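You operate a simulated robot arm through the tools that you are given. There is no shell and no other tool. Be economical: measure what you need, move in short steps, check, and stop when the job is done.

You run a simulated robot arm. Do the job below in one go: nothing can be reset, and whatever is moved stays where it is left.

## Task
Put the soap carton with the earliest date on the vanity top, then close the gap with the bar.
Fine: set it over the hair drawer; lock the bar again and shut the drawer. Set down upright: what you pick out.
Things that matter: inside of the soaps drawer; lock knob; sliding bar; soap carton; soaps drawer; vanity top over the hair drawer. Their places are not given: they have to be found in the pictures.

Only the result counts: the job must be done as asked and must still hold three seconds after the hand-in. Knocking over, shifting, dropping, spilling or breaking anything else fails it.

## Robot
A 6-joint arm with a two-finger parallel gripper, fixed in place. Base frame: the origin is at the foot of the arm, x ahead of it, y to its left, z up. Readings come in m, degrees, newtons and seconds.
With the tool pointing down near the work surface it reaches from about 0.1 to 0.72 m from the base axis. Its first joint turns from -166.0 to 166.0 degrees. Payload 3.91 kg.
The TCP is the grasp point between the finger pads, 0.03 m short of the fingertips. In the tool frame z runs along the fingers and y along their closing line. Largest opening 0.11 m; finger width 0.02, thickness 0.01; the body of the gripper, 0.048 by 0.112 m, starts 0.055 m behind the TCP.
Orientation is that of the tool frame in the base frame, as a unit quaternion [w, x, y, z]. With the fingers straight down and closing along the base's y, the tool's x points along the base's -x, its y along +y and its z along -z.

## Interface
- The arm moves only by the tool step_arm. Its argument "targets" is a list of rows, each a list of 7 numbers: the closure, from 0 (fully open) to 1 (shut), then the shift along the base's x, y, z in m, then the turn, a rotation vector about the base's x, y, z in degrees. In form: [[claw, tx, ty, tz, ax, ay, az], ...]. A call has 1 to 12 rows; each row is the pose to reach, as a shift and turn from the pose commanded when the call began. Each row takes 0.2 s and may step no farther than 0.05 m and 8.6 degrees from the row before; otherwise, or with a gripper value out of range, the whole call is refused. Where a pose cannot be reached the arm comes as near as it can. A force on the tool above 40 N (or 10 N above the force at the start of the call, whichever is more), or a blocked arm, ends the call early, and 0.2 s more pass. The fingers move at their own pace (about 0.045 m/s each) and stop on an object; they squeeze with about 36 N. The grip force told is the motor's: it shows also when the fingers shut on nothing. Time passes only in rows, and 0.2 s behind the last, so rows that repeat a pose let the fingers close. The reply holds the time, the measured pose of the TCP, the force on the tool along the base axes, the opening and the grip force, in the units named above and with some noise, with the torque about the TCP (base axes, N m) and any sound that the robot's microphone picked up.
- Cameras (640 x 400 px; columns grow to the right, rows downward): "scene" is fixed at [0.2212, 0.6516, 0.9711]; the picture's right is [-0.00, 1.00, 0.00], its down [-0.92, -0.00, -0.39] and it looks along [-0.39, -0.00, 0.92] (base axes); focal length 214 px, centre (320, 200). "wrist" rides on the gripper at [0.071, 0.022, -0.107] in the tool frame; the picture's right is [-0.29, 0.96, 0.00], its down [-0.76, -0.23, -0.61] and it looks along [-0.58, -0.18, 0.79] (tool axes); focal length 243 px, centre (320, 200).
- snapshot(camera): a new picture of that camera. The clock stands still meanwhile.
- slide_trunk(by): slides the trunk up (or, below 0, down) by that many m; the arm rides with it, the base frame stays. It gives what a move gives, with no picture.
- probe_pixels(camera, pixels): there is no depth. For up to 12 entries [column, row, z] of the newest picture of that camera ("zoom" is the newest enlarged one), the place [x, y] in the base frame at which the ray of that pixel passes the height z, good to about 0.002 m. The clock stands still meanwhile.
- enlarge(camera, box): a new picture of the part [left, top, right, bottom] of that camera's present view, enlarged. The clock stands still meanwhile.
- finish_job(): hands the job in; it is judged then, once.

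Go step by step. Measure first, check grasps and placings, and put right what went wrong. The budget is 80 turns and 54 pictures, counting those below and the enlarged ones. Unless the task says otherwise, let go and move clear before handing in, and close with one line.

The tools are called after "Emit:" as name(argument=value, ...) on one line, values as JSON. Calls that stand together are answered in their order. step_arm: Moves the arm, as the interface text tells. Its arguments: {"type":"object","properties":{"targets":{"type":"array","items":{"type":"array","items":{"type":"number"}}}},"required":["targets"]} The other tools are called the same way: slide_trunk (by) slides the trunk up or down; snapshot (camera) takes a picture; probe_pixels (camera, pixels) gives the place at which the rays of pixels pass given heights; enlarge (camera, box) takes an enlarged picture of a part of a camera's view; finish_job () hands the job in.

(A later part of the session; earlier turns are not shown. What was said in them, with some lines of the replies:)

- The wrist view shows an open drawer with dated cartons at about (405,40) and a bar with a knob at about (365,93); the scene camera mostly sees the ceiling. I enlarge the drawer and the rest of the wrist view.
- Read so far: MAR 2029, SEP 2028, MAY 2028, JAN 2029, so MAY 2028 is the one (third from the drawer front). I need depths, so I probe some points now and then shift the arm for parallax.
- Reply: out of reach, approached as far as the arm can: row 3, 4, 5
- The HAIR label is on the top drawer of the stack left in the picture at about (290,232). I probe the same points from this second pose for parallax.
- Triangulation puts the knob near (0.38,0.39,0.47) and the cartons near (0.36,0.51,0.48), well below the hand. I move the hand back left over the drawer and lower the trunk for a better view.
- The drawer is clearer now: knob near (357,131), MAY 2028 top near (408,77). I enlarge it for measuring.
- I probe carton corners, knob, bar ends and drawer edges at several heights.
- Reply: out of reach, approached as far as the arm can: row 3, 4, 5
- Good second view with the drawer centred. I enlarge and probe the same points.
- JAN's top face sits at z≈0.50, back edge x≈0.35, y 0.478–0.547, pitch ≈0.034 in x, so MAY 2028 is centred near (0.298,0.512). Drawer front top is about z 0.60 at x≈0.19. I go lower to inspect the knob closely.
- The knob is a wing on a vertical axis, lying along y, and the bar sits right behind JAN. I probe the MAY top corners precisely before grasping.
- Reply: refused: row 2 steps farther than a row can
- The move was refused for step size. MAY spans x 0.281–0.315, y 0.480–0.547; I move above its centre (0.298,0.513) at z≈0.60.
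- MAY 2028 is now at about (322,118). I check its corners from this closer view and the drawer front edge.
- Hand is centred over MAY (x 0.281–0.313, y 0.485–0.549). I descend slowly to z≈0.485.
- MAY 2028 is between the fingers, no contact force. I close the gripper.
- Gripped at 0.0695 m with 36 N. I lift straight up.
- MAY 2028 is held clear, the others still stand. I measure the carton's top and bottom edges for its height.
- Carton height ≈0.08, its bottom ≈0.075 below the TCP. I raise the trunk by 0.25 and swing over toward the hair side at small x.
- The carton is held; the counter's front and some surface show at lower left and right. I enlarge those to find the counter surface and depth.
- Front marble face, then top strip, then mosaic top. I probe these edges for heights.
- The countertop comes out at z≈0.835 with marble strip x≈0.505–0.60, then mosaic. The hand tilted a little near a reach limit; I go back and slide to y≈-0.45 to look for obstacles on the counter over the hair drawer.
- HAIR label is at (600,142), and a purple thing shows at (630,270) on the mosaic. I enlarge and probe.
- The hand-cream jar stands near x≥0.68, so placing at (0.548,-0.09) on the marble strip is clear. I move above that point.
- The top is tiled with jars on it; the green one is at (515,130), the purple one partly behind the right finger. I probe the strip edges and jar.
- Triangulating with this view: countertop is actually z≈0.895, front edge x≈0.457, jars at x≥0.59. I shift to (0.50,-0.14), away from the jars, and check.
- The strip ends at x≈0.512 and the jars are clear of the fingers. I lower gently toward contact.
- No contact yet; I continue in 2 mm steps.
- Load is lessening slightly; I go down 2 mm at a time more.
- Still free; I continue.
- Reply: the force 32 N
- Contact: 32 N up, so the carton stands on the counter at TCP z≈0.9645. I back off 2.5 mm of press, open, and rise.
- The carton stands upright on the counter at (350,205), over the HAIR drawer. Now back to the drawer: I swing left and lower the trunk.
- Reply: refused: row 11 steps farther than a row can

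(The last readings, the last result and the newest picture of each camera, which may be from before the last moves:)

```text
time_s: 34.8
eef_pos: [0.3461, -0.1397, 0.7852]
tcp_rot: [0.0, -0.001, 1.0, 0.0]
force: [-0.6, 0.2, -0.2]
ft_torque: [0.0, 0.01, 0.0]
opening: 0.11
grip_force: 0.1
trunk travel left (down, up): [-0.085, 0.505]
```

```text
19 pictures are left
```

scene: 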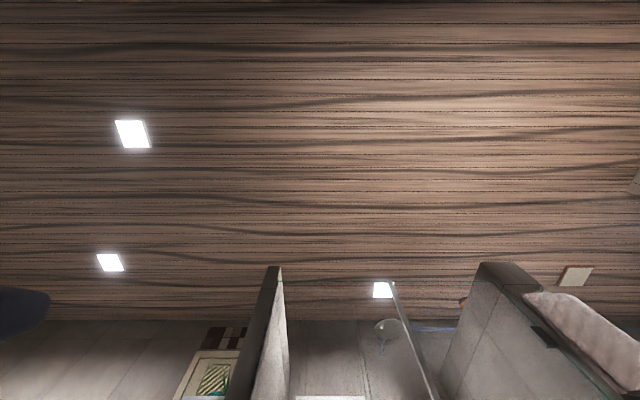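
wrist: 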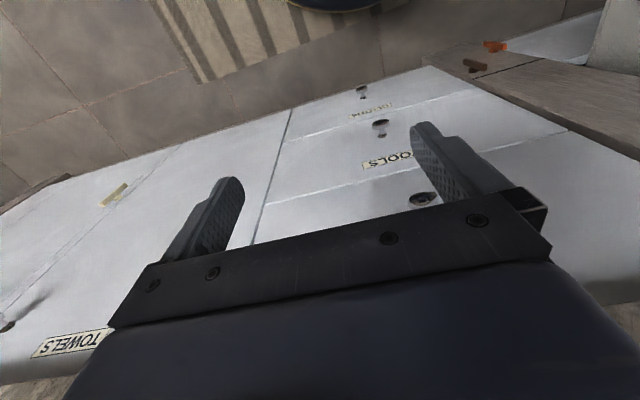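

The arm move was refused, but the lowered hand at z 0.785 is still free in front of the cabinet. I swing left at this height (above the drawer front at 0.60).

Emit:
step_arm(targets=[[0, -0.03, 0.03, 0, 0, 0, 0], [0, -0.04, 0.075, 0, 0, 0, 0], [0, -0.04, 0.12, 0, 0, 0, 0], [0, -0.04, 0.165, 0, 0, 0, 0], [0, -0.04, 0.21, 0, 0, 0, 0], [0, -0.04, 0.255, 0, 0, 0, 0], [0, -0.04, 0.3, 0, 0, 0, 0], [0, -0.04, 0.345, 0, 0, 0, 0], [0, -0.04, 0.39, 0, 0, 0, 0], [0, -0.04, 0.435, 0, 0, 0, 0], [0, -0.04, 0.48, 0, 0, 0, 0], [0, -0.03, 0.52, -0.02, 0, 0, 0]])

Emit:
step_arm(targets=[[0, 0.01, 0.01, -0.03, 0, 0, -8], [0, 0.03, 0.01, -0.06, 0, 0, -16], [0, 0.04, 0.01, -0.09, 0, 0, -24], [0, 0.05, 0.01, -0.11, 0, 0, -32], [0, 0.05, 0.01, -0.11, 0, 0, -40], [0, 0.05, 0.01, -0.11, 0, 0, -48], [0, 0.05, 0.01, -0.11, 0, 0, -56], [0, 0.05, 0.01, -0.11, 0, 0, -64], [0, 0.05, 0.01, -0.11, 0, 0, -72], [0, 0.05, 0.01, -0.11, 0, 0, -80], [0, 0.05, 0.01, -0.11, 0, 0, -85], [0, 0.05, 0.01, -0.11, 0, 0, -90]])

Emit:
snapshot(camera="wrist")

```text
time_s: 37.4
eef_pos: [0.3165, 0.381, 0.766]
tcp_rot: [0.0, -0.001, 1.0, 0.001]
force: [0.1, -0.7, -0.5]
ft_torque: [0.03, -0.03, 0.02]
opening: 0.11
grip_force: 0.1
trunk travel left (down, up): [-0.085, 0.505]
```

```text
time_s: 40.0
eef_pos: [0.3659, 0.3903, 0.6556]
tcp_rot: [0.0, 0.708, 0.707, 0.0]
force: [0.4, -0.5, -0.4]
ft_torque: [-0.01, 0.03, 0.0]
opening: 0.1102
grip_force: 0.1
trunk travel left (down, up): [-0.085, 0.505]
```

```text
18 pictures are left
```

wrist: 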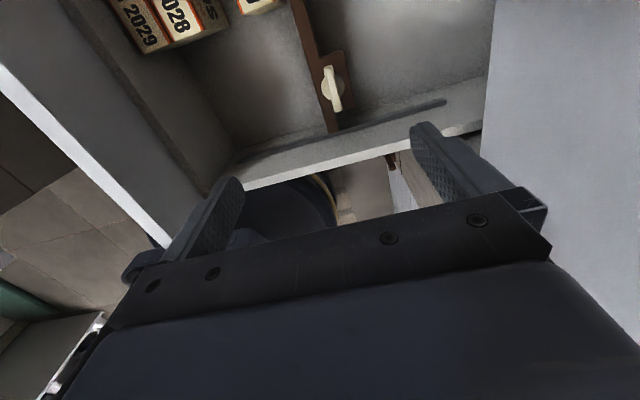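

Rotated fine; the knob wing is at (334,90), lying along y, left wall's top edge along (245,185)–(480,125). I enlarge and probe.

Emit:
enlarge(camera="wrist", box=[260, 20, 420, 170])

Emit:
probe_pixels(camera="wrist", pixels=[[327, 66, 0.48], [338, 111, 0.48], [327, 66, 0.46], [338, 111, 0.46], [310, 172, 0.5], [310, 172, 0.54], [310, 172, 0.58], [324, 52, 0.45], [345, 105, 0.45], [300, 20, 0.45]])

```text
2.67 times, centred on (340, 95) of wrist
```

zoom: 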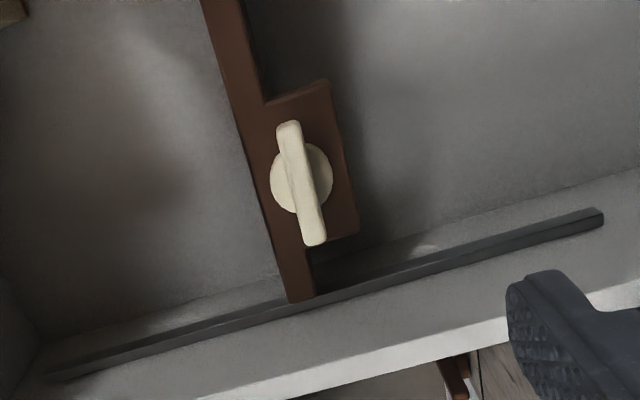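

```text
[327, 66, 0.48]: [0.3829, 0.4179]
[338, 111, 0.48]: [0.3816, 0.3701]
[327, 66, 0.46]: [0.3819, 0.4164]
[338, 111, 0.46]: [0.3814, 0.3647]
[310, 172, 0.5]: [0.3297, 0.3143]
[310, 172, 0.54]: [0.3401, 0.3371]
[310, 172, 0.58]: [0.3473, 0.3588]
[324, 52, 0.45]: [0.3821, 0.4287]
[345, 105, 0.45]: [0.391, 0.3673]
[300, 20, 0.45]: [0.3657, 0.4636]
```

Wing centre ≈(0.382,0.396), top z≈0.494. I descend with fingers open around it to TCP z≈0.512.

Emit:
step_arm(targets=[[0, 0.016, 0.006, -0.03, 0, 0, 0], [0, 0.016, 0.006, -0.07, 0, 0, 0], [0, 0.016, 0.006, -0.1, 0, 0, 0], [0, 0.016, 0.006, -0.125, 0, 0, 0], [0, 0.016, 0.006, -0.143, 0, 0, 0], [0, 0.016, 0.006, -0.143, 0, 0, 0]])

Emit:
snapshot(camera="wrist")

```text
time_s: 41.4
eef_pos: [0.3831, 0.3969, 0.5114]
tcp_rot: [0.0, 0.707, 0.707, 0.0]
force: [-0.2, 1.2, -0.2]
ft_torque: [-0.01, 0.0, 0.0]
opening: 0.1098
grip_force: 0.1
trunk travel left (down, up): [-0.085, 0.505]
```

```text
16 pictures are left
```

wrist: 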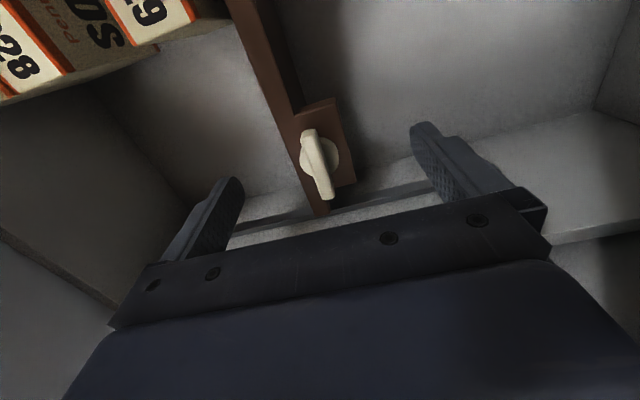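

The wing at (320,163) lies midway between the fingertips. I probe to check its height before closing.

Emit:
probe_pixels(camera="wrist", pixels=[[308, 131, 0.47], [308, 131, 0.49], [328, 197, 0.47], [328, 197, 0.49], [318, 163, 0.47], [318, 163, 0.48], [318, 163, 0.49], [330, 99, 0.45], [330, 99, 0.47], [352, 182, 0.46]])

Emit:
step_arm(targets=[[0.4, 0, 0, 0, 0, 0, 0], [0.8, 0, 0, 0, 0, 0, 0], [1.0, 0, 0, 0, 0, 0, 0], [1.0, 0, 0, 0, 0, 0, 0], [1.0, 0, 0, 0, 0, 0, 0], [1.0, 0, 0, 0, 0, 0, 0], [1.0, 0, 0, 0, 0, 0, 0]])

```text
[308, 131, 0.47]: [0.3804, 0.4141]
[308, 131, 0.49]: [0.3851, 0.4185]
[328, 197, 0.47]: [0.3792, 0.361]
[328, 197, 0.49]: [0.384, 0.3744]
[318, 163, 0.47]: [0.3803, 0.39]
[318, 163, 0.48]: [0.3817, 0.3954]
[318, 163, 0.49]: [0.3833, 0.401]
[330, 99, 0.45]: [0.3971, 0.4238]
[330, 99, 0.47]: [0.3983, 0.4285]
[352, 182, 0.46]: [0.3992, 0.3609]
```

```text
time_s: 43.0
eef_pos: [0.3837, 0.3974, 0.5116]
tcp_rot: [0.001, 0.707, 0.707, 0.001]
force: [-0.7, 0.2, -0.1]
ft_torque: [-0.16, 0.02, 0.01]
opening: 0.0098
grip_force: 41.1
trunk travel left (down, up): [-0.085, 0.505]
```

The wing is gripped (opening 0.0098 m). I try a small turn of +16° about z and read the torque.

Emit:
step_arm(targets=[[1.0, 0, 0, 0, 0, 0, 5], [1.0, 0, 0, 0, 0, 0, 10], [1.0, 0, 0, 0, 0, 0, 15], [1.0, 0, 0, 0, 0, 0, 15]])

```text
time_s: 44.0
eef_pos: [0.383, 0.3965, 0.5114]
tcp_rot: [-0.001, 0.609, 0.793, 0.001]
force: [-0.2, 3.1, -4.7]
ft_torque: [0.11, -0.01, -0.04]
opening: 0.0095
grip_force: 44.7
trunk travel left (down, up): [-0.085, 0.505]
```

It turns with almost no torque. I continue to about 90°.

Emit:
step_arm(targets=[[1.0, 0, 0, 0, 0, 0, 8], [1.0, 0, 0, 0, 0, 0, 16], [1.0, 0, 0, 0, 0, 0, 24], [1.0, 0, 0, 0, 0, 0, 32], [1.0, 0, 0, 0, 0, 0, 40], [1.0, 0, 0, 0, 0, 0, 48], [1.0, 0, 0, 0, 0, 0, 56], [1.0, 0, 0, 0, 0, 0, 64], [1.0, 0, 0, 0, 0, 0, 72], [1.0, 0, 0, 0, 0, 0, 76]])

Emit:
enlarge(camera="wrist", box=[180, 40, 460, 240])

```text
time_s: 46.2
eef_pos: [0.3836, 0.3959, 0.5117]
tcp_rot: [-0.001, -0.009, 1.0, -0.001]
force: [-1.0, 5.0, -13.0]
ft_torque: [0.13, -0.39, -0.65]
opening: 0.0097
grip_force: 44.6
trunk travel left (down, up): [-0.085, 0.505]
```

```text
2.00 times, centred on (320, 140) of wrist
```

zoom: 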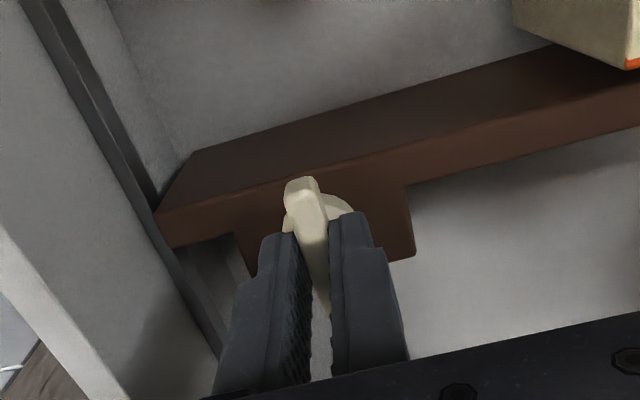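

The wing is now along x, at a stop (-0.65 N m). I test whether the bar is free by drawing it gently toward -x.

Emit:
step_arm(targets=[[1.0, 0, 0, 0, 0, 0, -1], [1.0, -0.003, 0, 0, 0, 0, -1], [1.0, -0.006, 0, 0, 0, 0, -1], [1.0, -0.01, 0, 0, 0, 0, -1], [1.0, -0.01, 0, 0, 0, 0, -1]])

Emit:
enlarge(camera="wrist", box=[180, 40, 460, 240])

```text
time_s: 47.4
eef_pos: [0.3738, 0.3962, 0.5112]
tcp_rot: [0.0, 0.0, 1.0, 0.0]
force: [0.8, 6.7, -12.4]
ft_torque: [0.16, 0.74, -0.01]
opening: 0.0098
grip_force: 45.0
trunk travel left (down, up): [-0.085, 0.505]
```

```text
2.00 times, centred on (320, 140) of wrist
```

zoom: 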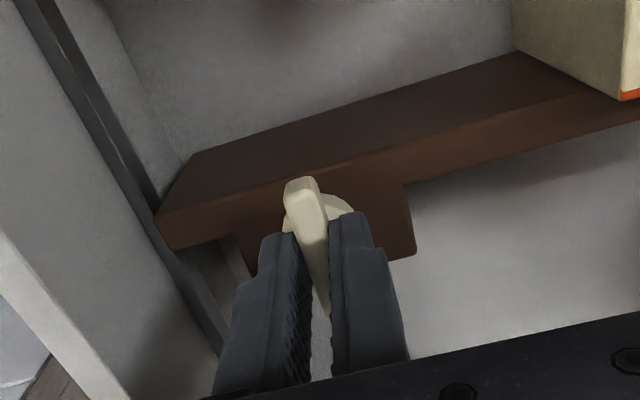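

The bar moves with the hand at almost no x force. I continue drawing in -x and watch the force.

Emit:
step_arm(targets=[[1.0, -0.003, 0, 0, 0, 0, 0], [1.0, -0.006, 0, 0, 0, 0, 0], [1.0, -0.01, 0, 0, 0, 0, 0], [1.0, -0.014, 0, 0, 0, 0, 0], [1.0, -0.018, 0, 0, 0, 0, 0], [1.0, -0.018, 0, 0, 0, 0, 0]])

Emit:
snapshot(camera="wrist")

```text
time_s: 48.8
eef_pos: [0.3539, 0.3952, 0.5104]
tcp_rot: [0.0, 0.001, 1.0, 0.0]
force: [1.1, 6.4, -19.1]
ft_torque: [0.19, -0.85, -0.01]
opening: 0.0098
grip_force: 46.0
trunk travel left (down, up): [-0.085, 0.505]
```

```text
13 pictures are left
```

wrist: 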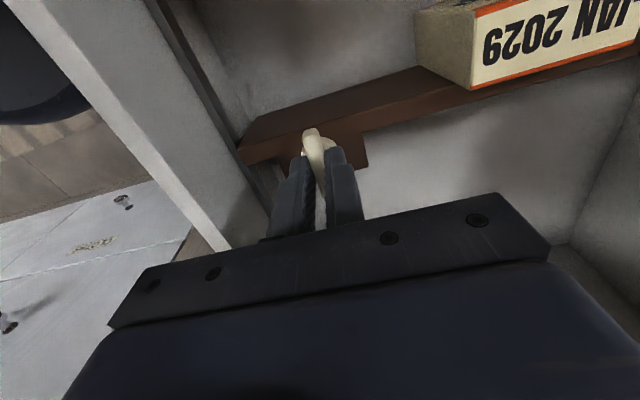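

Bar moved 0.030 m; JAN is upright at (540,45). I probe where JAN and SEP now are.

Emit:
enlarge(camera="wrist", box=[400, 0, 640, 120])

Emit:
probe_pixels(camera="wrist", pixels=[[473, 89, 0.495], [640, 40, 0.495], [475, 10, 0.495], [540, 0, 0.495], [473, 89, 0.485]])

```text
2.67 times, centred on (520, 60) of wrist
```

zoom: 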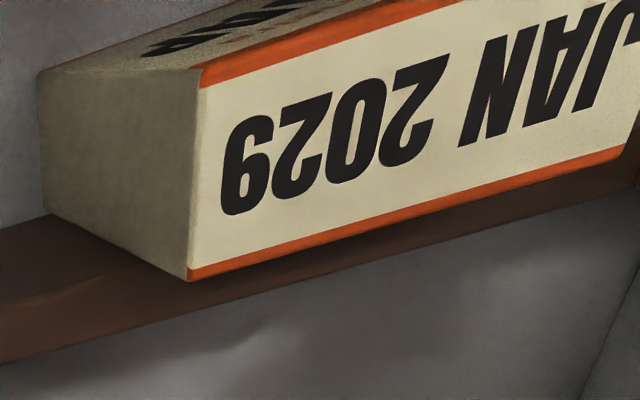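

```text
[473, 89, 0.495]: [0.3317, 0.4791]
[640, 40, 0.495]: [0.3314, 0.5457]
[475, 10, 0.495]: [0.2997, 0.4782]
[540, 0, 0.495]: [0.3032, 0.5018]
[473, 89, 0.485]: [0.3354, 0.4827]
```

JAN's front is at x≈0.300, with SEP's back at ≈0.281, so ≈0.018 m remains. I move 0.014 more, then feel for contact.

Emit:
step_arm(targets=[[1.0, -0.003, 0, -0.001, 0, 0, 0], [1.0, -0.006, 0, -0.001, 0, 0, 0], [1.0, -0.009, 0, -0.001, 0, 0, 0], [1.0, -0.012, 0, -0.001, 0, 0, 0], [1.0, -0.014, 0, -0.001, 0, 0, 0], [1.0, -0.014, 0, -0.001, 0, 0, 0]])

Emit:
step_arm(targets=[[1.0, -0.001, 0, 0, 0, 0, 0], [1.0, -0.002, 0, 0, 0, 0, 0], [1.0, -0.002, 0, 0, 0, 0, 0]])

```text
time_s: 50.2
eef_pos: [0.3404, 0.3974, 0.5108]
tcp_rot: [0.001, 0.0, 1.0, 0.001]
force: [0.4, 1.9, 8.6]
ft_torque: [-0.01, 0.51, -0.04]
opening: 0.0095
grip_force: 45.2
trunk travel left (down, up): [-0.085, 0.505]
```

```text
time_s: 51.0
eef_pos: [0.338, 0.3961, 0.5111]
tcp_rot: [0.001, 0.001, 1.0, 0.0]
force: [0.8, 4.5, 11.8]
ft_torque: [0.1, -0.25, 0.0]
opening: 0.0098
grip_force: 45.4
trunk travel left (down, up): [-0.085, 0.505]
```

No contact force yet; another 3 mm in small steps.

Emit:
step_arm(targets=[[1.0, -0.001, 0, 0, 0, 0, 0], [1.0, -0.0015, 0, 0, 0, 0, 0], [1.0, -0.0015, 0, 0, 0, 0, 0]])

Emit:
snapshot(camera="wrist")

```text
time_s: 51.8
eef_pos: [0.3373, 0.3963, 0.5113]
tcp_rot: [0.001, 0.001, 1.0, 0.001]
force: [1.1, 6.8, 11.7]
ft_torque: [0.17, -0.64, 0.01]
opening: 0.0098
grip_force: 45.4
trunk travel left (down, up): [-0.085, 0.505]
```

```text
11 pictures are left
```

wrist: 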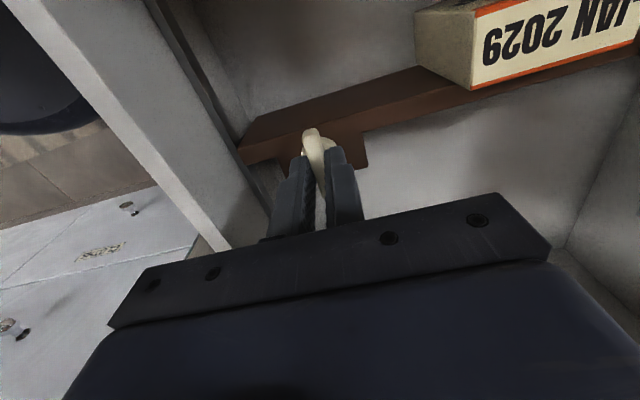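

JAN should be within a millimetre or two of SEP. I press on in 1 mm steps, watching force.

Emit:
step_arm(targets=[[1.0, -0.001, 0, 0, 0, 0, 0], [1.0, -0.001, 0, 0, 0, 0, 0]])

Emit:
step_arm(targets=[[1.0, -0.001, 0, 0, 0, 0, 0], [1.0, -0.001, 0, 0, 0, 0, 0]])

```text
time_s: 52.4
eef_pos: [0.3353, 0.3964, 0.5113]
tcp_rot: [0.001, 0.0, 1.0, 0.0]
force: [1.4, 7.7, 11.5]
ft_torque: [0.16, -0.48, -0.03]
opening: 0.0098
grip_force: 44.9
trunk travel left (down, up): [-0.085, 0.505]
```

```text
time_s: 53.0
eef_pos: [0.3347, 0.3966, 0.5107]
tcp_rot: [0.0, 0.0, 1.0, -0.001]
force: [0.6, 6.5, 12.4]
ft_torque: [0.15, -0.41, -0.01]
opening: 0.0097
grip_force: 44.7
trunk travel left (down, up): [-0.085, 0.505]
```

No clear contact force. I turn the knob back to lock; that orientation also shows the cartons' gaps.

Emit:
step_arm(targets=[[1.0, 0, 0, 0, 0, 0, -8], [1.0, 0, 0, 0, 0, 0, -16], [1.0, 0, 0, 0, 0, 0, -24], [1.0, 0, 0, 0, 0, 0, -32], [1.0, 0, 0, 0, 0, 0, -40], [1.0, 0, 0, 0, 0, 0, -48], [1.0, 0, 0, 0, 0, 0, -56], [1.0, 0, 0, 0, 0, 0, -64], [1.0, 0, 0, 0, 0, 0, -72], [1.0, 0, 0, 0, 0, 0, -80], [1.0, 0, 0, 0, 0, 0, -86], [1.0, 0, 0, 0, 0, 0, -90]])

Emit:
snapshot(camera="wrist")

```text
time_s: 55.6
eef_pos: [0.3344, 0.3979, 0.5115]
tcp_rot: [0.0, 0.708, 0.706, 0.001]
force: [0.6, 10.5, 17.6]
ft_torque: [-0.82, 0.0, 0.04]
opening: 0.0094
grip_force: 45.2
trunk travel left (down, up): [-0.085, 0.505]
```

```text
10 pictures are left
```

wrist: 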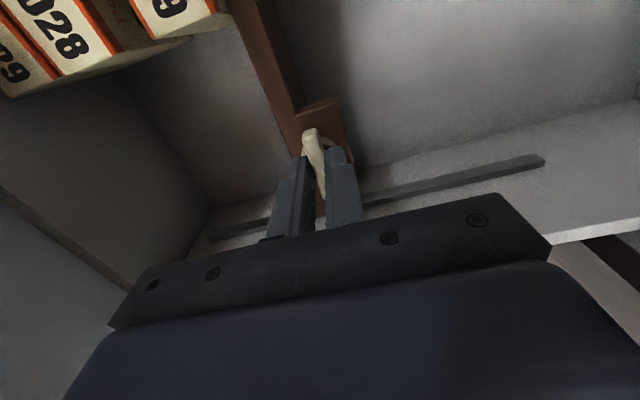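

A gap between SEP (edge ≈(118,45)) and JAN (edge ≈(150,38)) still shows. I enlarge and measure it.

Emit:
enlarge(camera="wrist", box=[0, 0, 260, 110])

Emit:
probe_pixels(camera="wrist", pixels=[[55, 76, 0.49], [117, 50, 0.49], [153, 39, 0.49], [217, 12, 0.49], [8, 96, 0.49], [50, 78, 0.49]])

```text
2.46 times, centred on (130, 55) of wrist
```

zoom: 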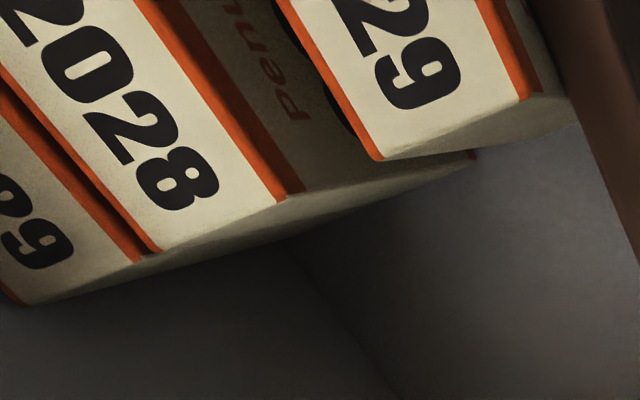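

```text
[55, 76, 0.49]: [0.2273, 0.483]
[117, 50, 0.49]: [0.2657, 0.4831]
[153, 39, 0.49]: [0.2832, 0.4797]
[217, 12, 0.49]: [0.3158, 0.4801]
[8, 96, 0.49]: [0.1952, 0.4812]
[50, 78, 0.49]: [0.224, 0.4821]
```

About 0.014 m of gap remains. I unlock again (+90°).

Emit:
step_arm(targets=[[1.0, 0, 0, 0, 0, 0, 8], [1.0, 0, 0, 0, 0, 0, 16], [1.0, 0, 0, 0, 0, 0, 24], [1.0, 0, 0, 0, 0, 0, 32], [1.0, 0, 0, 0, 0, 0, 40], [1.0, 0, 0, 0, 0, 0, 48], [1.0, 0, 0, 0, 0, 0, 56], [1.0, 0, 0, 0, 0, 0, 64], [1.0, 0, 0, 0, 0, 0, 72], [1.0, 0, 0, 0, 0, 0, 80], [1.0, 0, 0, 0, 0, 0, 86], [1.0, 0, 0, 0, 0, 0, 90]])

Emit:
step_arm(targets=[[1.0, -0.003, 0, 0.001, 0, 0, 0], [1.0, -0.006, 0, 0.001, 0, 0, 0], [1.0, -0.009, 0, 0.001, 0, 0, 0], [1.0, -0.01, 0, 0.001, 0, 0, 0], [1.0, -0.01, 0, 0.001, 0, 0, 0]])

Emit:
step_arm(targets=[[1.0, -0.001, 0, 0, 0, 0, 0], [1.0, -0.002, 0, 0, 0, 0, 0], [1.0, -0.002, 0, 0, 0, 0, 0]])

```text
time_s: 58.2
eef_pos: [0.3358, 0.3969, 0.5108]
tcp_rot: [0.0, -0.001, 1.0, -0.001]
force: [-1.4, 13.6, 8.2]
ft_torque: [0.31, -0.11, -0.05]
opening: 0.0094
grip_force: 44.9
trunk travel left (down, up): [-0.085, 0.505]
```

```text
time_s: 59.4
eef_pos: [0.3265, 0.3963, 0.5111]
tcp_rot: [0.0, 0.0, 1.0, 0.0]
force: [0.6, 14.4, 3.0]
ft_torque: [0.35, -0.43, -0.01]
opening: 0.0096
grip_force: 44.5
trunk travel left (down, up): [-0.085, 0.505]
```

```text
time_s: 60.2
eef_pos: [0.3245, 0.397, 0.5109]
tcp_rot: [0.0, 0.0, 1.0, -0.001]
force: [0.6, 10.3, 0.3]
ft_torque: [0.29, -0.68, -0.03]
opening: 0.0096
grip_force: 45.0
trunk travel left (down, up): [-0.085, 0.505]
```

Moved 0.012 in all. Two further 1 mm steps with force check.

Emit:
step_arm(targets=[[1.0, -0.001, 0, 0, 0, 0, 0], [1.0, -0.001, 0, 0, 0, 0, 0]])

Emit:
step_arm(targets=[[1.0, -0.001, 0, 0, 0, 0, 0], [1.0, -0.001, 0, 0, 0, 0, 0]])

Emit:
step_arm(targets=[[1.0, 0, 0, 0, 0, 0, -8], [1.0, 0, 0, 0, 0, 0, -16], [1.0, 0, 0, 0, 0, 0, -24], [1.0, 0, 0, 0, 0, 0, -32], [1.0, 0, 0, 0, 0, 0, -40], [1.0, 0, 0, 0, 0, 0, -48], [1.0, 0, 0, 0, 0, 0, -56], [1.0, 0, 0, 0, 0, 0, -64], [1.0, 0, 0, 0, 0, 0, -72], [1.0, 0, 0, 0, 0, 0, -80], [1.0, 0, 0, 0, 0, 0, -86], [1.0, 0, 0, 0, 0, 0, -90]])

Emit:
snapshot(camera="wrist")

```text
time_s: 60.8
eef_pos: [0.3214, 0.3961, 0.5106]
tcp_rot: [0.0, 0.0, 1.0, -0.001]
force: [0.9, 10.2, 0.5]
ft_torque: [0.26, -0.22, 0.0]
opening: 0.0095
grip_force: 45.2
trunk travel left (down, up): [-0.085, 0.505]
```

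```text
time_s: 61.4
eef_pos: [0.3203, 0.3964, 0.5116]
tcp_rot: [0.0, 0.0, 1.0, 0.0]
force: [1.0, 11.7, -3.0]
ft_torque: [0.34, -0.05, 0.0]
opening: 0.0094
grip_force: 45.2
trunk travel left (down, up): [-0.085, 0.505]
```

```text
time_s: 64.0
eef_pos: [0.3211, 0.398, 0.5108]
tcp_rot: [0.0, 0.708, 0.706, 0.0]
force: [0.5, 13.9, -12.2]
ft_torque: [1.4, -0.05, 0.08]
opening: 0.0097
grip_force: 45.2
trunk travel left (down, up): [-0.085, 0.505]
```

```text
8 pictures are left
```

wrist: 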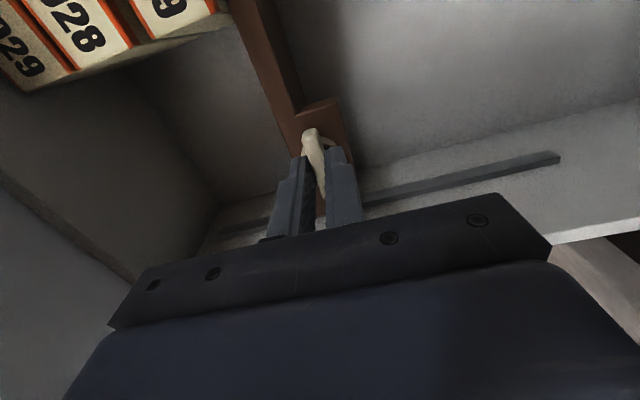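

Emit:
enlarge(camera="wrist", box=[0, 0, 260, 110])

Emit:
probe_pixels(camera="wrist", pixels=[[135, 46, 0.49], [151, 40, 0.49], [217, 12, 0.49], [77, 70, 0.49]])

```text
2.46 times, centred on (130, 55) of wrist
```

zoom: 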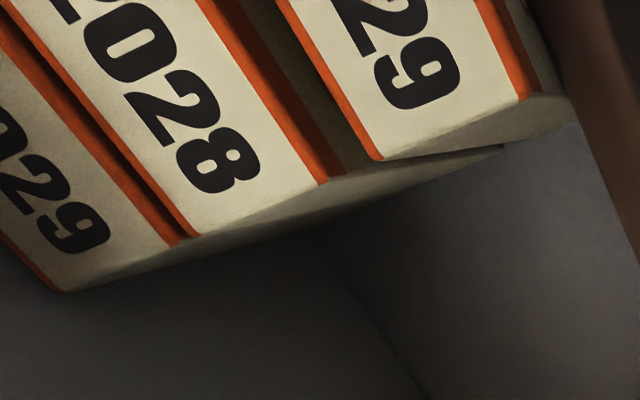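

```text
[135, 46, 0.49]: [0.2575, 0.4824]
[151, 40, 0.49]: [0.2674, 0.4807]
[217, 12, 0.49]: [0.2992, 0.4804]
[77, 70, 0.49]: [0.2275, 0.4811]
```

Roughly 0.008 m of gap is left. I unlock again, move 0.007, and re-lock.

Emit:
step_arm(targets=[[1.0, 0, 0, 0, 0, 0, 8], [1.0, 0, 0, 0, 0, 0, 16], [1.0, 0, 0, 0, 0, 0, 24], [1.0, 0, 0, 0, 0, 0, 32], [1.0, 0, 0, 0, 0, 0, 40], [1.0, 0, 0, 0, 0, 0, 48], [1.0, 0, 0, 0, 0, 0, 56], [1.0, 0, 0, 0, 0, 0, 64], [1.0, 0, 0, 0, 0, 0, 72], [1.0, 0, 0, 0, 0, 0, 80], [1.0, 0, 0, 0, 0, 0, 86], [1.0, 0, 0, 0, 0, 0, 90]])

Emit:
step_arm(targets=[[1.0, -0.002, 0, 0, 0, 0, 0], [1.0, -0.004, 0, 0, 0, 0, 0], [1.0, -0.006, 0, 0, 0, 0, 0], [1.0, -0.006, 0, 0, 0, 0, 0]])

Emit:
step_arm(targets=[[1.0, -0.001, 0, 0, 0, 0, 0], [1.0, -0.001, 0, 0, 0, 0, 0], [1.0, -0.001, 0, 0, 0, 0, 0]])

```text
time_s: 66.6
eef_pos: [0.3208, 0.3974, 0.5108]
tcp_rot: [0.0, -0.001, 1.0, -0.001]
force: [0.5, 6.8, -16.2]
ft_torque: [0.14, -1.21, -0.04]
opening: 0.0097
grip_force: 44.8
trunk travel left (down, up): [-0.085, 0.505]
```

```text
time_s: 67.6
eef_pos: [0.3162, 0.3958, 0.5109]
tcp_rot: [-0.001, 0.0, 1.0, -0.001]
force: [0.6, 4.6, -17.8]
ft_torque: [0.14, 0.0, 0.04]
opening: 0.0097
grip_force: 44.9
trunk travel left (down, up): [-0.085, 0.505]
```

```text
time_s: 68.4
eef_pos: [0.3137, 0.3978, 0.5117]
tcp_rot: [-0.001, 0.0, 1.0, -0.001]
force: [0.9, 4.2, -18.7]
ft_torque: [0.15, 0.19, -0.01]
opening: 0.0097
grip_force: 44.9
trunk travel left (down, up): [-0.085, 0.505]
```

I lock and look again.

Emit:
step_arm(targets=[[1.0, 0, 0, 0, 0, 0, -8], [1.0, 0, 0, 0, 0, 0, -16], [1.0, 0, 0, 0, 0, 0, -24], [1.0, 0, 0, 0, 0, 0, -32], [1.0, 0, 0, 0, 0, 0, -40], [1.0, 0, 0, 0, 0, 0, -48], [1.0, 0, 0, 0, 0, 0, -56], [1.0, 0, 0, 0, 0, 0, -64], [1.0, 0, 0, 0, 0, 0, -72], [1.0, 0, 0, 0, 0, 0, -80], [1.0, 0, 0, 0, 0, 0, -86], [1.0, 0, 0, 0, 0, 0, -90]])

Emit:
enlarge(camera="wrist", box=[0, 0, 260, 110])

```text
time_s: 71.0
eef_pos: [0.3142, 0.396, 0.5111]
tcp_rot: [0.0, 0.708, 0.707, -0.001]
force: [0.3, 5.3, -21.1]
ft_torque: [1.12, -0.03, 0.09]
opening: 0.0096
grip_force: 44.9
trunk travel left (down, up): [-0.085, 0.505]
```

```text
2.46 times, centred on (130, 55) of wrist
```

zoom: 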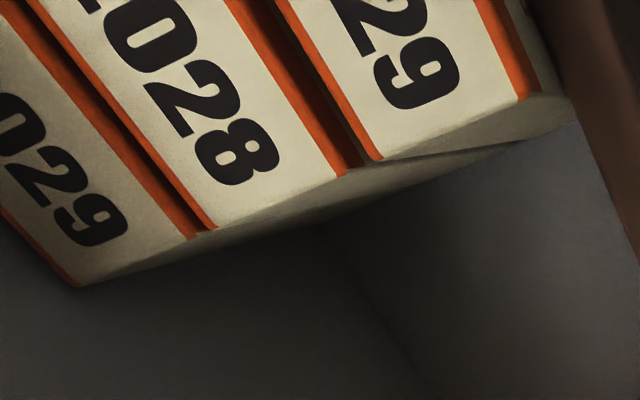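

The SEP–JAN gap is now about 4 mm versus about 2–3 mm between MAR and SEP. One last 2 mm nudge: unlock, move, lock.

Emit:
step_arm(targets=[[1.0, 0, 0, 0, 0, 0, 8], [1.0, 0, 0, 0, 0, 0, 16], [1.0, 0, 0, 0, 0, 0, 24], [1.0, 0, 0, 0, 0, 0, 32], [1.0, 0, 0, 0, 0, 0, 40], [1.0, 0, 0, 0, 0, 0, 48], [1.0, 0, 0, 0, 0, 0, 56], [1.0, 0, 0, 0, 0, 0, 64], [1.0, 0, 0, 0, 0, 0, 72], [1.0, 0, 0, 0, 0, 0, 80], [1.0, 0, 0, 0, 0, 0, 86], [1.0, 0, 0, 0, 0, 0, 90]])

Emit:
step_arm(targets=[[1.0, -0.001, 0, -0.001, 0, 0, 0], [1.0, -0.002, 0, -0.001, 0, 0, 0], [1.0, -0.0025, 0, -0.001, 0, 0, 0], [1.0, -0.0025, 0, -0.001, 0, 0, 0]])

Emit:
step_arm(targets=[[1.0, 0, 0, 0, 0, 0, -8], [1.0, 0, 0, 0, 0, 0, -16], [1.0, 0, 0, 0, 0, 0, -24], [1.0, 0, 0, 0, 0, 0, -32], [1.0, 0, 0, 0, 0, 0, -40], [1.0, 0, 0, 0, 0, 0, -48], [1.0, 0, 0, 0, 0, 0, -56], [1.0, 0, 0, 0, 0, 0, -64], [1.0, 0, 0, 0, 0, 0, -72], [1.0, 0, 0, 0, 0, 0, -80], [1.0, 0, 0, 0, 0, 0, -86], [1.0, 0, 0, 0, 0, 0, -91]])

Emit:
enlarge(camera="wrist", box=[0, 0, 400, 220])

```text
time_s: 73.6
eef_pos: [0.3142, 0.3965, 0.5113]
tcp_rot: [-0.001, -0.002, 1.0, -0.001]
force: [-1.5, -3.4, -16.4]
ft_torque: [-0.07, -1.1, -0.08]
opening: 0.0097
grip_force: 44.8
trunk travel left (down, up): [-0.085, 0.505]
```

```text
time_s: 74.6
eef_pos: [0.3129, 0.3967, 0.5108]
tcp_rot: [0.0, 0.0, 1.0, -0.001]
force: [1.1, -3.0, -0.8]
ft_torque: [-0.12, 1.19, -0.01]
opening: 0.0096
grip_force: 45.2
trunk travel left (down, up): [-0.085, 0.505]
```

```text
time_s: 77.2
eef_pos: [0.3116, 0.3964, 0.5115]
tcp_rot: [0.0, 0.713, 0.701, 0.001]
force: [1.4, 3.5, 11.4]
ft_torque: [0.0, -0.02, 0.63]
opening: 0.0094
grip_force: 45.4
trunk travel left (down, up): [-0.085, 0.505]
```

```text
1.60 times, centred on (200, 110) of wrist
```

zoom: 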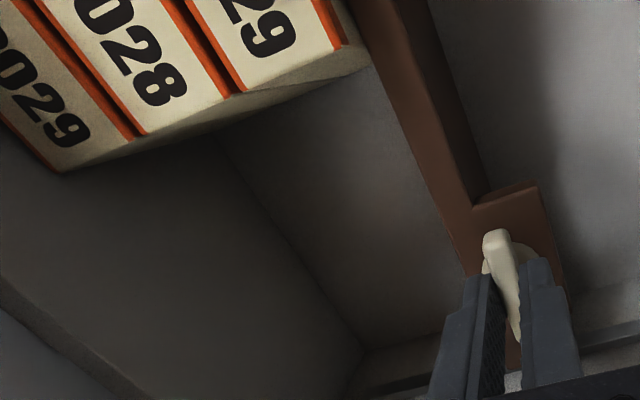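

The row is tight (SEP against JAN at (240,90)) and the knob is back at its locked stop (0.63 N m). I release, rise, and look.

Emit:
step_arm(targets=[[0.8, 0, 0, 0, 0, 0, 0], [0.4, 0, 0, 0, 0, 0, 0], [0.2, 0, 0, 0, 0, 0, 0], [0.2, 0, 0, 0, 0, 0, 0], [0.2, 0, 0, 0.03, 0, 0, 0], [0.2, 0, 0, 0.07, 0, 0, 0], [0.2, 0, 0, 0.11, 0, 0, 0], [0.2, 0, 0, 0.15, 0, 0, 0], [0.2, 0, 0, 0.19, 0, 0, 0]])

Emit:
step_arm(targets=[[0.5, 0, 0, 0, 0, 0, 8], [1, 0, 0, 0, 0, 0, 16], [1, 0, 0, 0, 0, 0, 24], [1, 0, 0, 0, 0, 0, 32], [1, 0, 0, 0, 0, 0, 40], [1, 0, 0, 0, 0, 0, 48], [1, 0, 0, 0, 0, 0, 56], [1, 0, 0, 0, 0, 0, 64], [1, 0, 0, 0, 0, 0, 72], [1, 0, 0, 0, 0, 0, 80], [1, 0, 0, 0, 0, 0, 86], [1, 0, 0, 0, 0, 0, 91]])

Emit:
snapshot(camera="wrist")

```text
time_s: 79.2
eef_pos: [0.3121, 0.3975, 0.6996]
tcp_rot: [0.0, 0.713, 0.701, 0.0]
force: [-0.4, 0.0, 0.4]
ft_torque: [0.0, 0.04, -0.03]
opening: 0.0881
grip_force: 0.1
trunk travel left (down, up): [-0.085, 0.505]
```

```text
time_s: 81.8
eef_pos: [0.3117, 0.3961, 0.7009]
tcp_rot: [0.0, -0.001, 1.0, 0.0]
force: [0.6, -0.4, 0.0]
ft_torque: [0.03, -0.02, -0.01]
opening: 0.0002
grip_force: 36.3
trunk travel left (down, up): [-0.085, 0.505]
```

```text
4 pictures are left
```

wrist: 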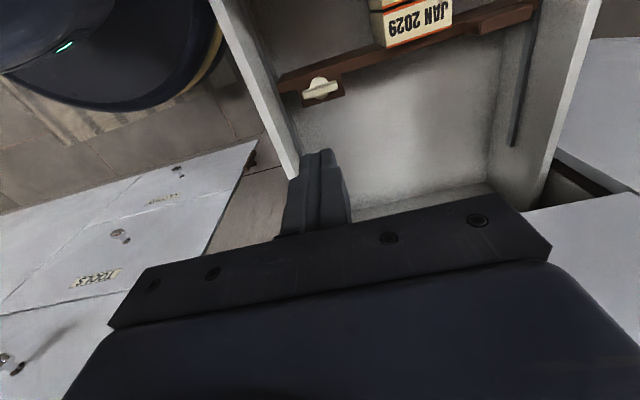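

Knob wing lies along the bar again, cartons in place. I move in front of the drawer face (x≈0.11) above its top, and tilt the fingers forward 30°.

Emit:
step_arm(targets=[[1, -0.04, 0, 0, 0, 0, 0], [1, -0.08, 0, 0, 0, 0, 0], [1, -0.12, 0.003, 0, 0, 0, 0], [1, -0.16, 0.006, 0, 0, 0, 0], [1, -0.2, 0.008, 0, 0, 0, 0]])

Emit:
step_arm(targets=[[1, 0, 0, 0, 0, -8, 0], [1, 0, 0, 0, 0, -16, 0], [1, 0, 0, 0, 0, -24, 0], [1, 0, 0, 0, 0, -30, 0], [1, 0, 0, 0, 0, -30, 0]])

```text
time_s: 83.0
eef_pos: [0.112, 0.4064, 0.7005]
tcp_rot: [0.0, 0.0, 1.0, 0.0]
force: [0.5, -0.4, 0.3]
ft_torque: [0.0, 0.0, 0.0]
opening: 0.0
grip_force: 35.8
trunk travel left (down, up): [-0.085, 0.505]
```

```text
time_s: 84.2
eef_pos: [0.1114, 0.4054, 0.7009]
tcp_rot: [0.26, 0.0, 0.966, 0.0]
force: [0.6, -0.2, 0.3]
ft_torque: [0.0, 0.0, 0.0]
opening: 0.0001
grip_force: 35.8
trunk travel left (down, up): [-0.085, 0.505]
```

Tilt is right. I lower to z≈0.565 in front of the drawer face and take a look.

Emit:
step_arm(targets=[[1, -0.005, 0, -0.04, 0, 0, 0], [1, -0.01, 0, -0.08, 0, 0, 0], [1, -0.01, 0, -0.11, 0, 0, 0], [1, -0.01, 0, -0.135, 0, 0, 0], [1, -0.01, 0, -0.135, 0, 0, 0]])

Emit:
snapshot(camera="wrist")

```text
time_s: 85.4
eef_pos: [0.1011, 0.4025, 0.5638]
tcp_rot: [0.258, 0.0, 0.966, 0.0]
force: [0.3, 0.1, 0.3]
ft_torque: [0.01, 0.02, 0.03]
opening: 0.0
grip_force: 35.9
trunk travel left (down, up): [-0.085, 0.505]
```

```text
3 pictures are left
```

wrist: 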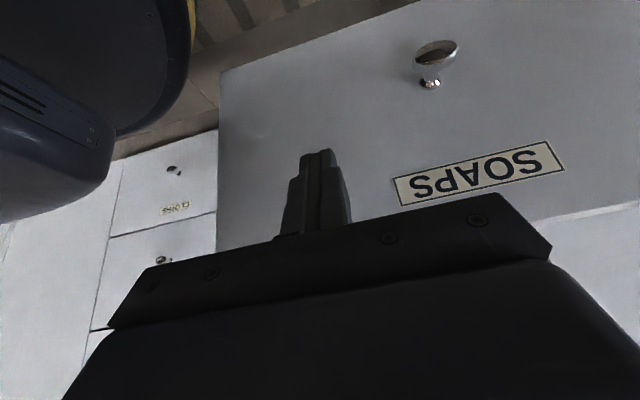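

The fingers face the SOAPS drawer front with the handle well to the right. I push in +x gently.

Emit:
step_arm(targets=[[1, 0.015, 0, 0, 0, 0, 0], [1, 0.03, 0, 0, 0, 0, 0], [1, 0.04, 0, 0, 0, 0, 0], [1, 0.05, 0, 0, 0, 0, 0], [1, 0.06, 0, 0, 0, 0, 0], [1, 0.07, 0, 0, 0, 0, 0], [1, 0.08, 0, 0, 0, 0, 0], [1, 0.09, 0, 0, 0, 0, 0], [1, 0.1, 0, 0, 0, 0, 0], [1, 0.11, 0, 0, 0, 0, 0], [1, 0.12, 0, 0, 0, 0, 0], [1, 0.13, 0, 0, 0, 0, 0]])

```text
time_s: 88.0
eef_pos: [0.2322, 0.4035, 0.5647]
tcp_rot: [0.258, 0.001, 0.966, 0.0]
force: [0.0, -0.4, 0.1]
ft_torque: [0.03, 0.0, -0.01]
opening: 0.0002
grip_force: 36.1
trunk travel left (down, up): [-0.085, 0.505]
```

Little resistance; the drawer glides. I continue pushing.

Emit:
step_arm(targets=[[1, 0.01, 0, 0, 0, 0, 0], [1, 0.02, 0, 0, 0, 0, 0], [1, 0.03, 0, 0, 0, 0, 0], [1, 0.04, 0, 0, 0, 0, 0], [1, 0.05, 0, 0, 0, 0, 0], [1, 0.06, 0, 0, 0, 0, 0], [1, 0.07, 0, 0, 0, 0, 0], [1, 0.08, 0, 0, 0, 0, 0], [1, 0.09, 0, 0, 0, 0, 0], [1, 0.1, 0, 0, 0, 0, 0]])

Emit:
snapshot(camera="wrist")

```text
time_s: 90.2
eef_pos: [0.3313, 0.4051, 0.5669]
tcp_rot: [0.26, 0.0, 0.966, 0.0]
force: [0.0, -0.2, 0.1]
ft_torque: [-0.02, -0.04, -0.02]
opening: 0.0
grip_force: 35.7
trunk travel left (down, up): [-0.085, 0.505]
```

```text
2 pictures are left
```

wrist: 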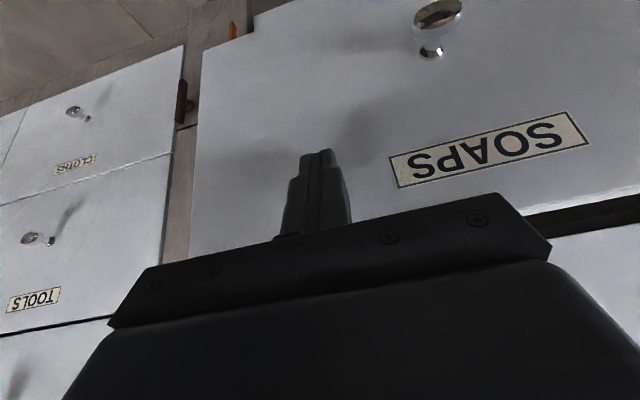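

The drawer is sliding in with the fingers on its face. I push on about 0.10 m.

Emit:
step_arm(targets=[[1, 0.01, 0, 0, 0, 0, 0], [1, 0.02, 0, 0, 0, 0, 0], [1, 0.03, 0, 0, 0, 0, 0], [1, 0.04, 0, 0, 0, 0, 0], [1, 0.05, 0, 0, 0, 0, 0], [1, 0.06, 0, 0, 0, 0, 0], [1, 0.068, 0, 0, 0, 0, 0], [1, 0.076, 0, 0, 0, 0, 0], [1, 0.084, 0, 0, 0, 0, 0], [1, 0.09, 0, 0, 0, 0, 0], [1, 0.096, 0, 0, 0, 0, 0]])

Emit:
step_arm(targets=[[1, 0.004, 0, 0, 0, 0, 0], [1, 0.008, 0, 0, 0, 0, 0], [1, 0.012, 0, 0, 0, 0, 0], [1, 0.016, 0, 0, 0, 0, 0], [1, 0.02, 0, 0, 0, 0, 0]])

```text
time_s: 92.6
eef_pos: [0.429, 0.4062, 0.5652]
tcp_rot: [0.259, 0.0, 0.966, 0.0]
force: [0.0, 0.0, -0.3]
ft_torque: [-0.01, 0.01, -0.03]
opening: 0.0001
grip_force: 36.1
trunk travel left (down, up): [-0.085, 0.505]
```

```text
time_s: 93.8
eef_pos: [0.4465, 0.4041, 0.5646]
tcp_rot: [0.259, 0.0, 0.966, 0.001]
force: [0.0, 0.4, -0.3]
ft_torque: [0.01, -0.01, 0.02]
opening: 0.0
grip_force: 36.2
trunk travel left (down, up): [-0.085, 0.505]
```

Not at the stop yet; I push on in 3 mm steps.

Emit:
step_arm(targets=[[1, 0.003, 0, 0, 0, 0, 0], [1, 0.006, 0, 0, 0, 0, 0], [1, 0.009, 0, 0, 0, 0, 0], [1, 0.012, 0, 0, 0, 0, 0], [1, 0.015, 0, 0, 0, 0, 0], [1, 0.018, 0, 0, 0, 0, 0], [1, 0.021, 0, 0, 0, 0, 0]])

```text
time_s: 94.8
eef_pos: [0.4536, 0.4037, 0.5652]
tcp_rot: [0.256, 0.0, 0.967, -0.001]
force: [-24.6, -2.2, 11.8]
ft_torque: [0.05, 0.25, -0.09]
opening: 0.0001
grip_force: 35.7
trunk travel left (down, up): [-0.085, 0.505]
stopped in row 4: the force on the tool passed its limit at 46 N (the readings are from after the stop); the commanded pose is now the measured one
```

A firm stop at x≈0.454 (force -46 N at the fingertips) says the drawer is home. I back off and look.

Emit:
step_arm(targets=[[1, -0.02, 0, 0, 0, 0, 0], [1, -0.06, 0, 0, 0, 0, 0], [1, -0.1, 0, 0, 0, 0, 0], [1, -0.15, 0, 0.0, 0, 0, 0], [1, -0.19, 0, 0.02, 0, 0, 0], [1, -0.22, 0, 0.04, 0, 0, 0]])

Emit:
snapshot(camera="wrist")

```text
time_s: 96.2
eef_pos: [0.2364, 0.4031, 0.6052]
tcp_rot: [0.255, 0.001, 0.967, -0.002]
force: [-0.9, 0.2, -0.1]
ft_torque: [0.01, -0.02, -0.01]
opening: 0.0
grip_force: 36.1
trunk travel left (down, up): [-0.085, 0.505]
```

```text
1 pictures are left
```

wrist: 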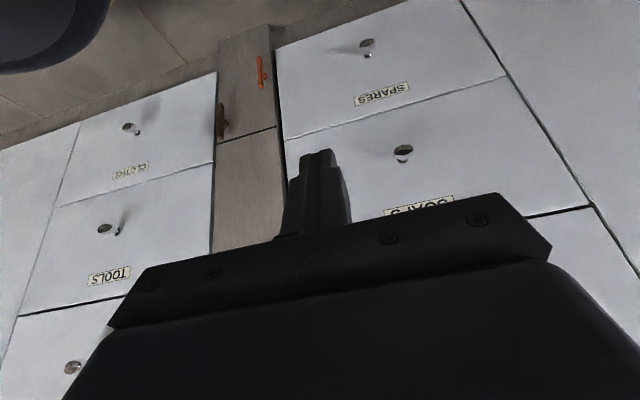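

The SOAPS drawer is flush with the SPARES front beside it at about (400,100)–(420,205), and the hand is clear, so I hand in.

Emit:
finish_job()

```text
The job is handed in.
```

The MAY 2028 carton stands upright on the vanity top over the hair drawer. The bar is slid up to close the gap and locked again, and the soaps drawer is shut.
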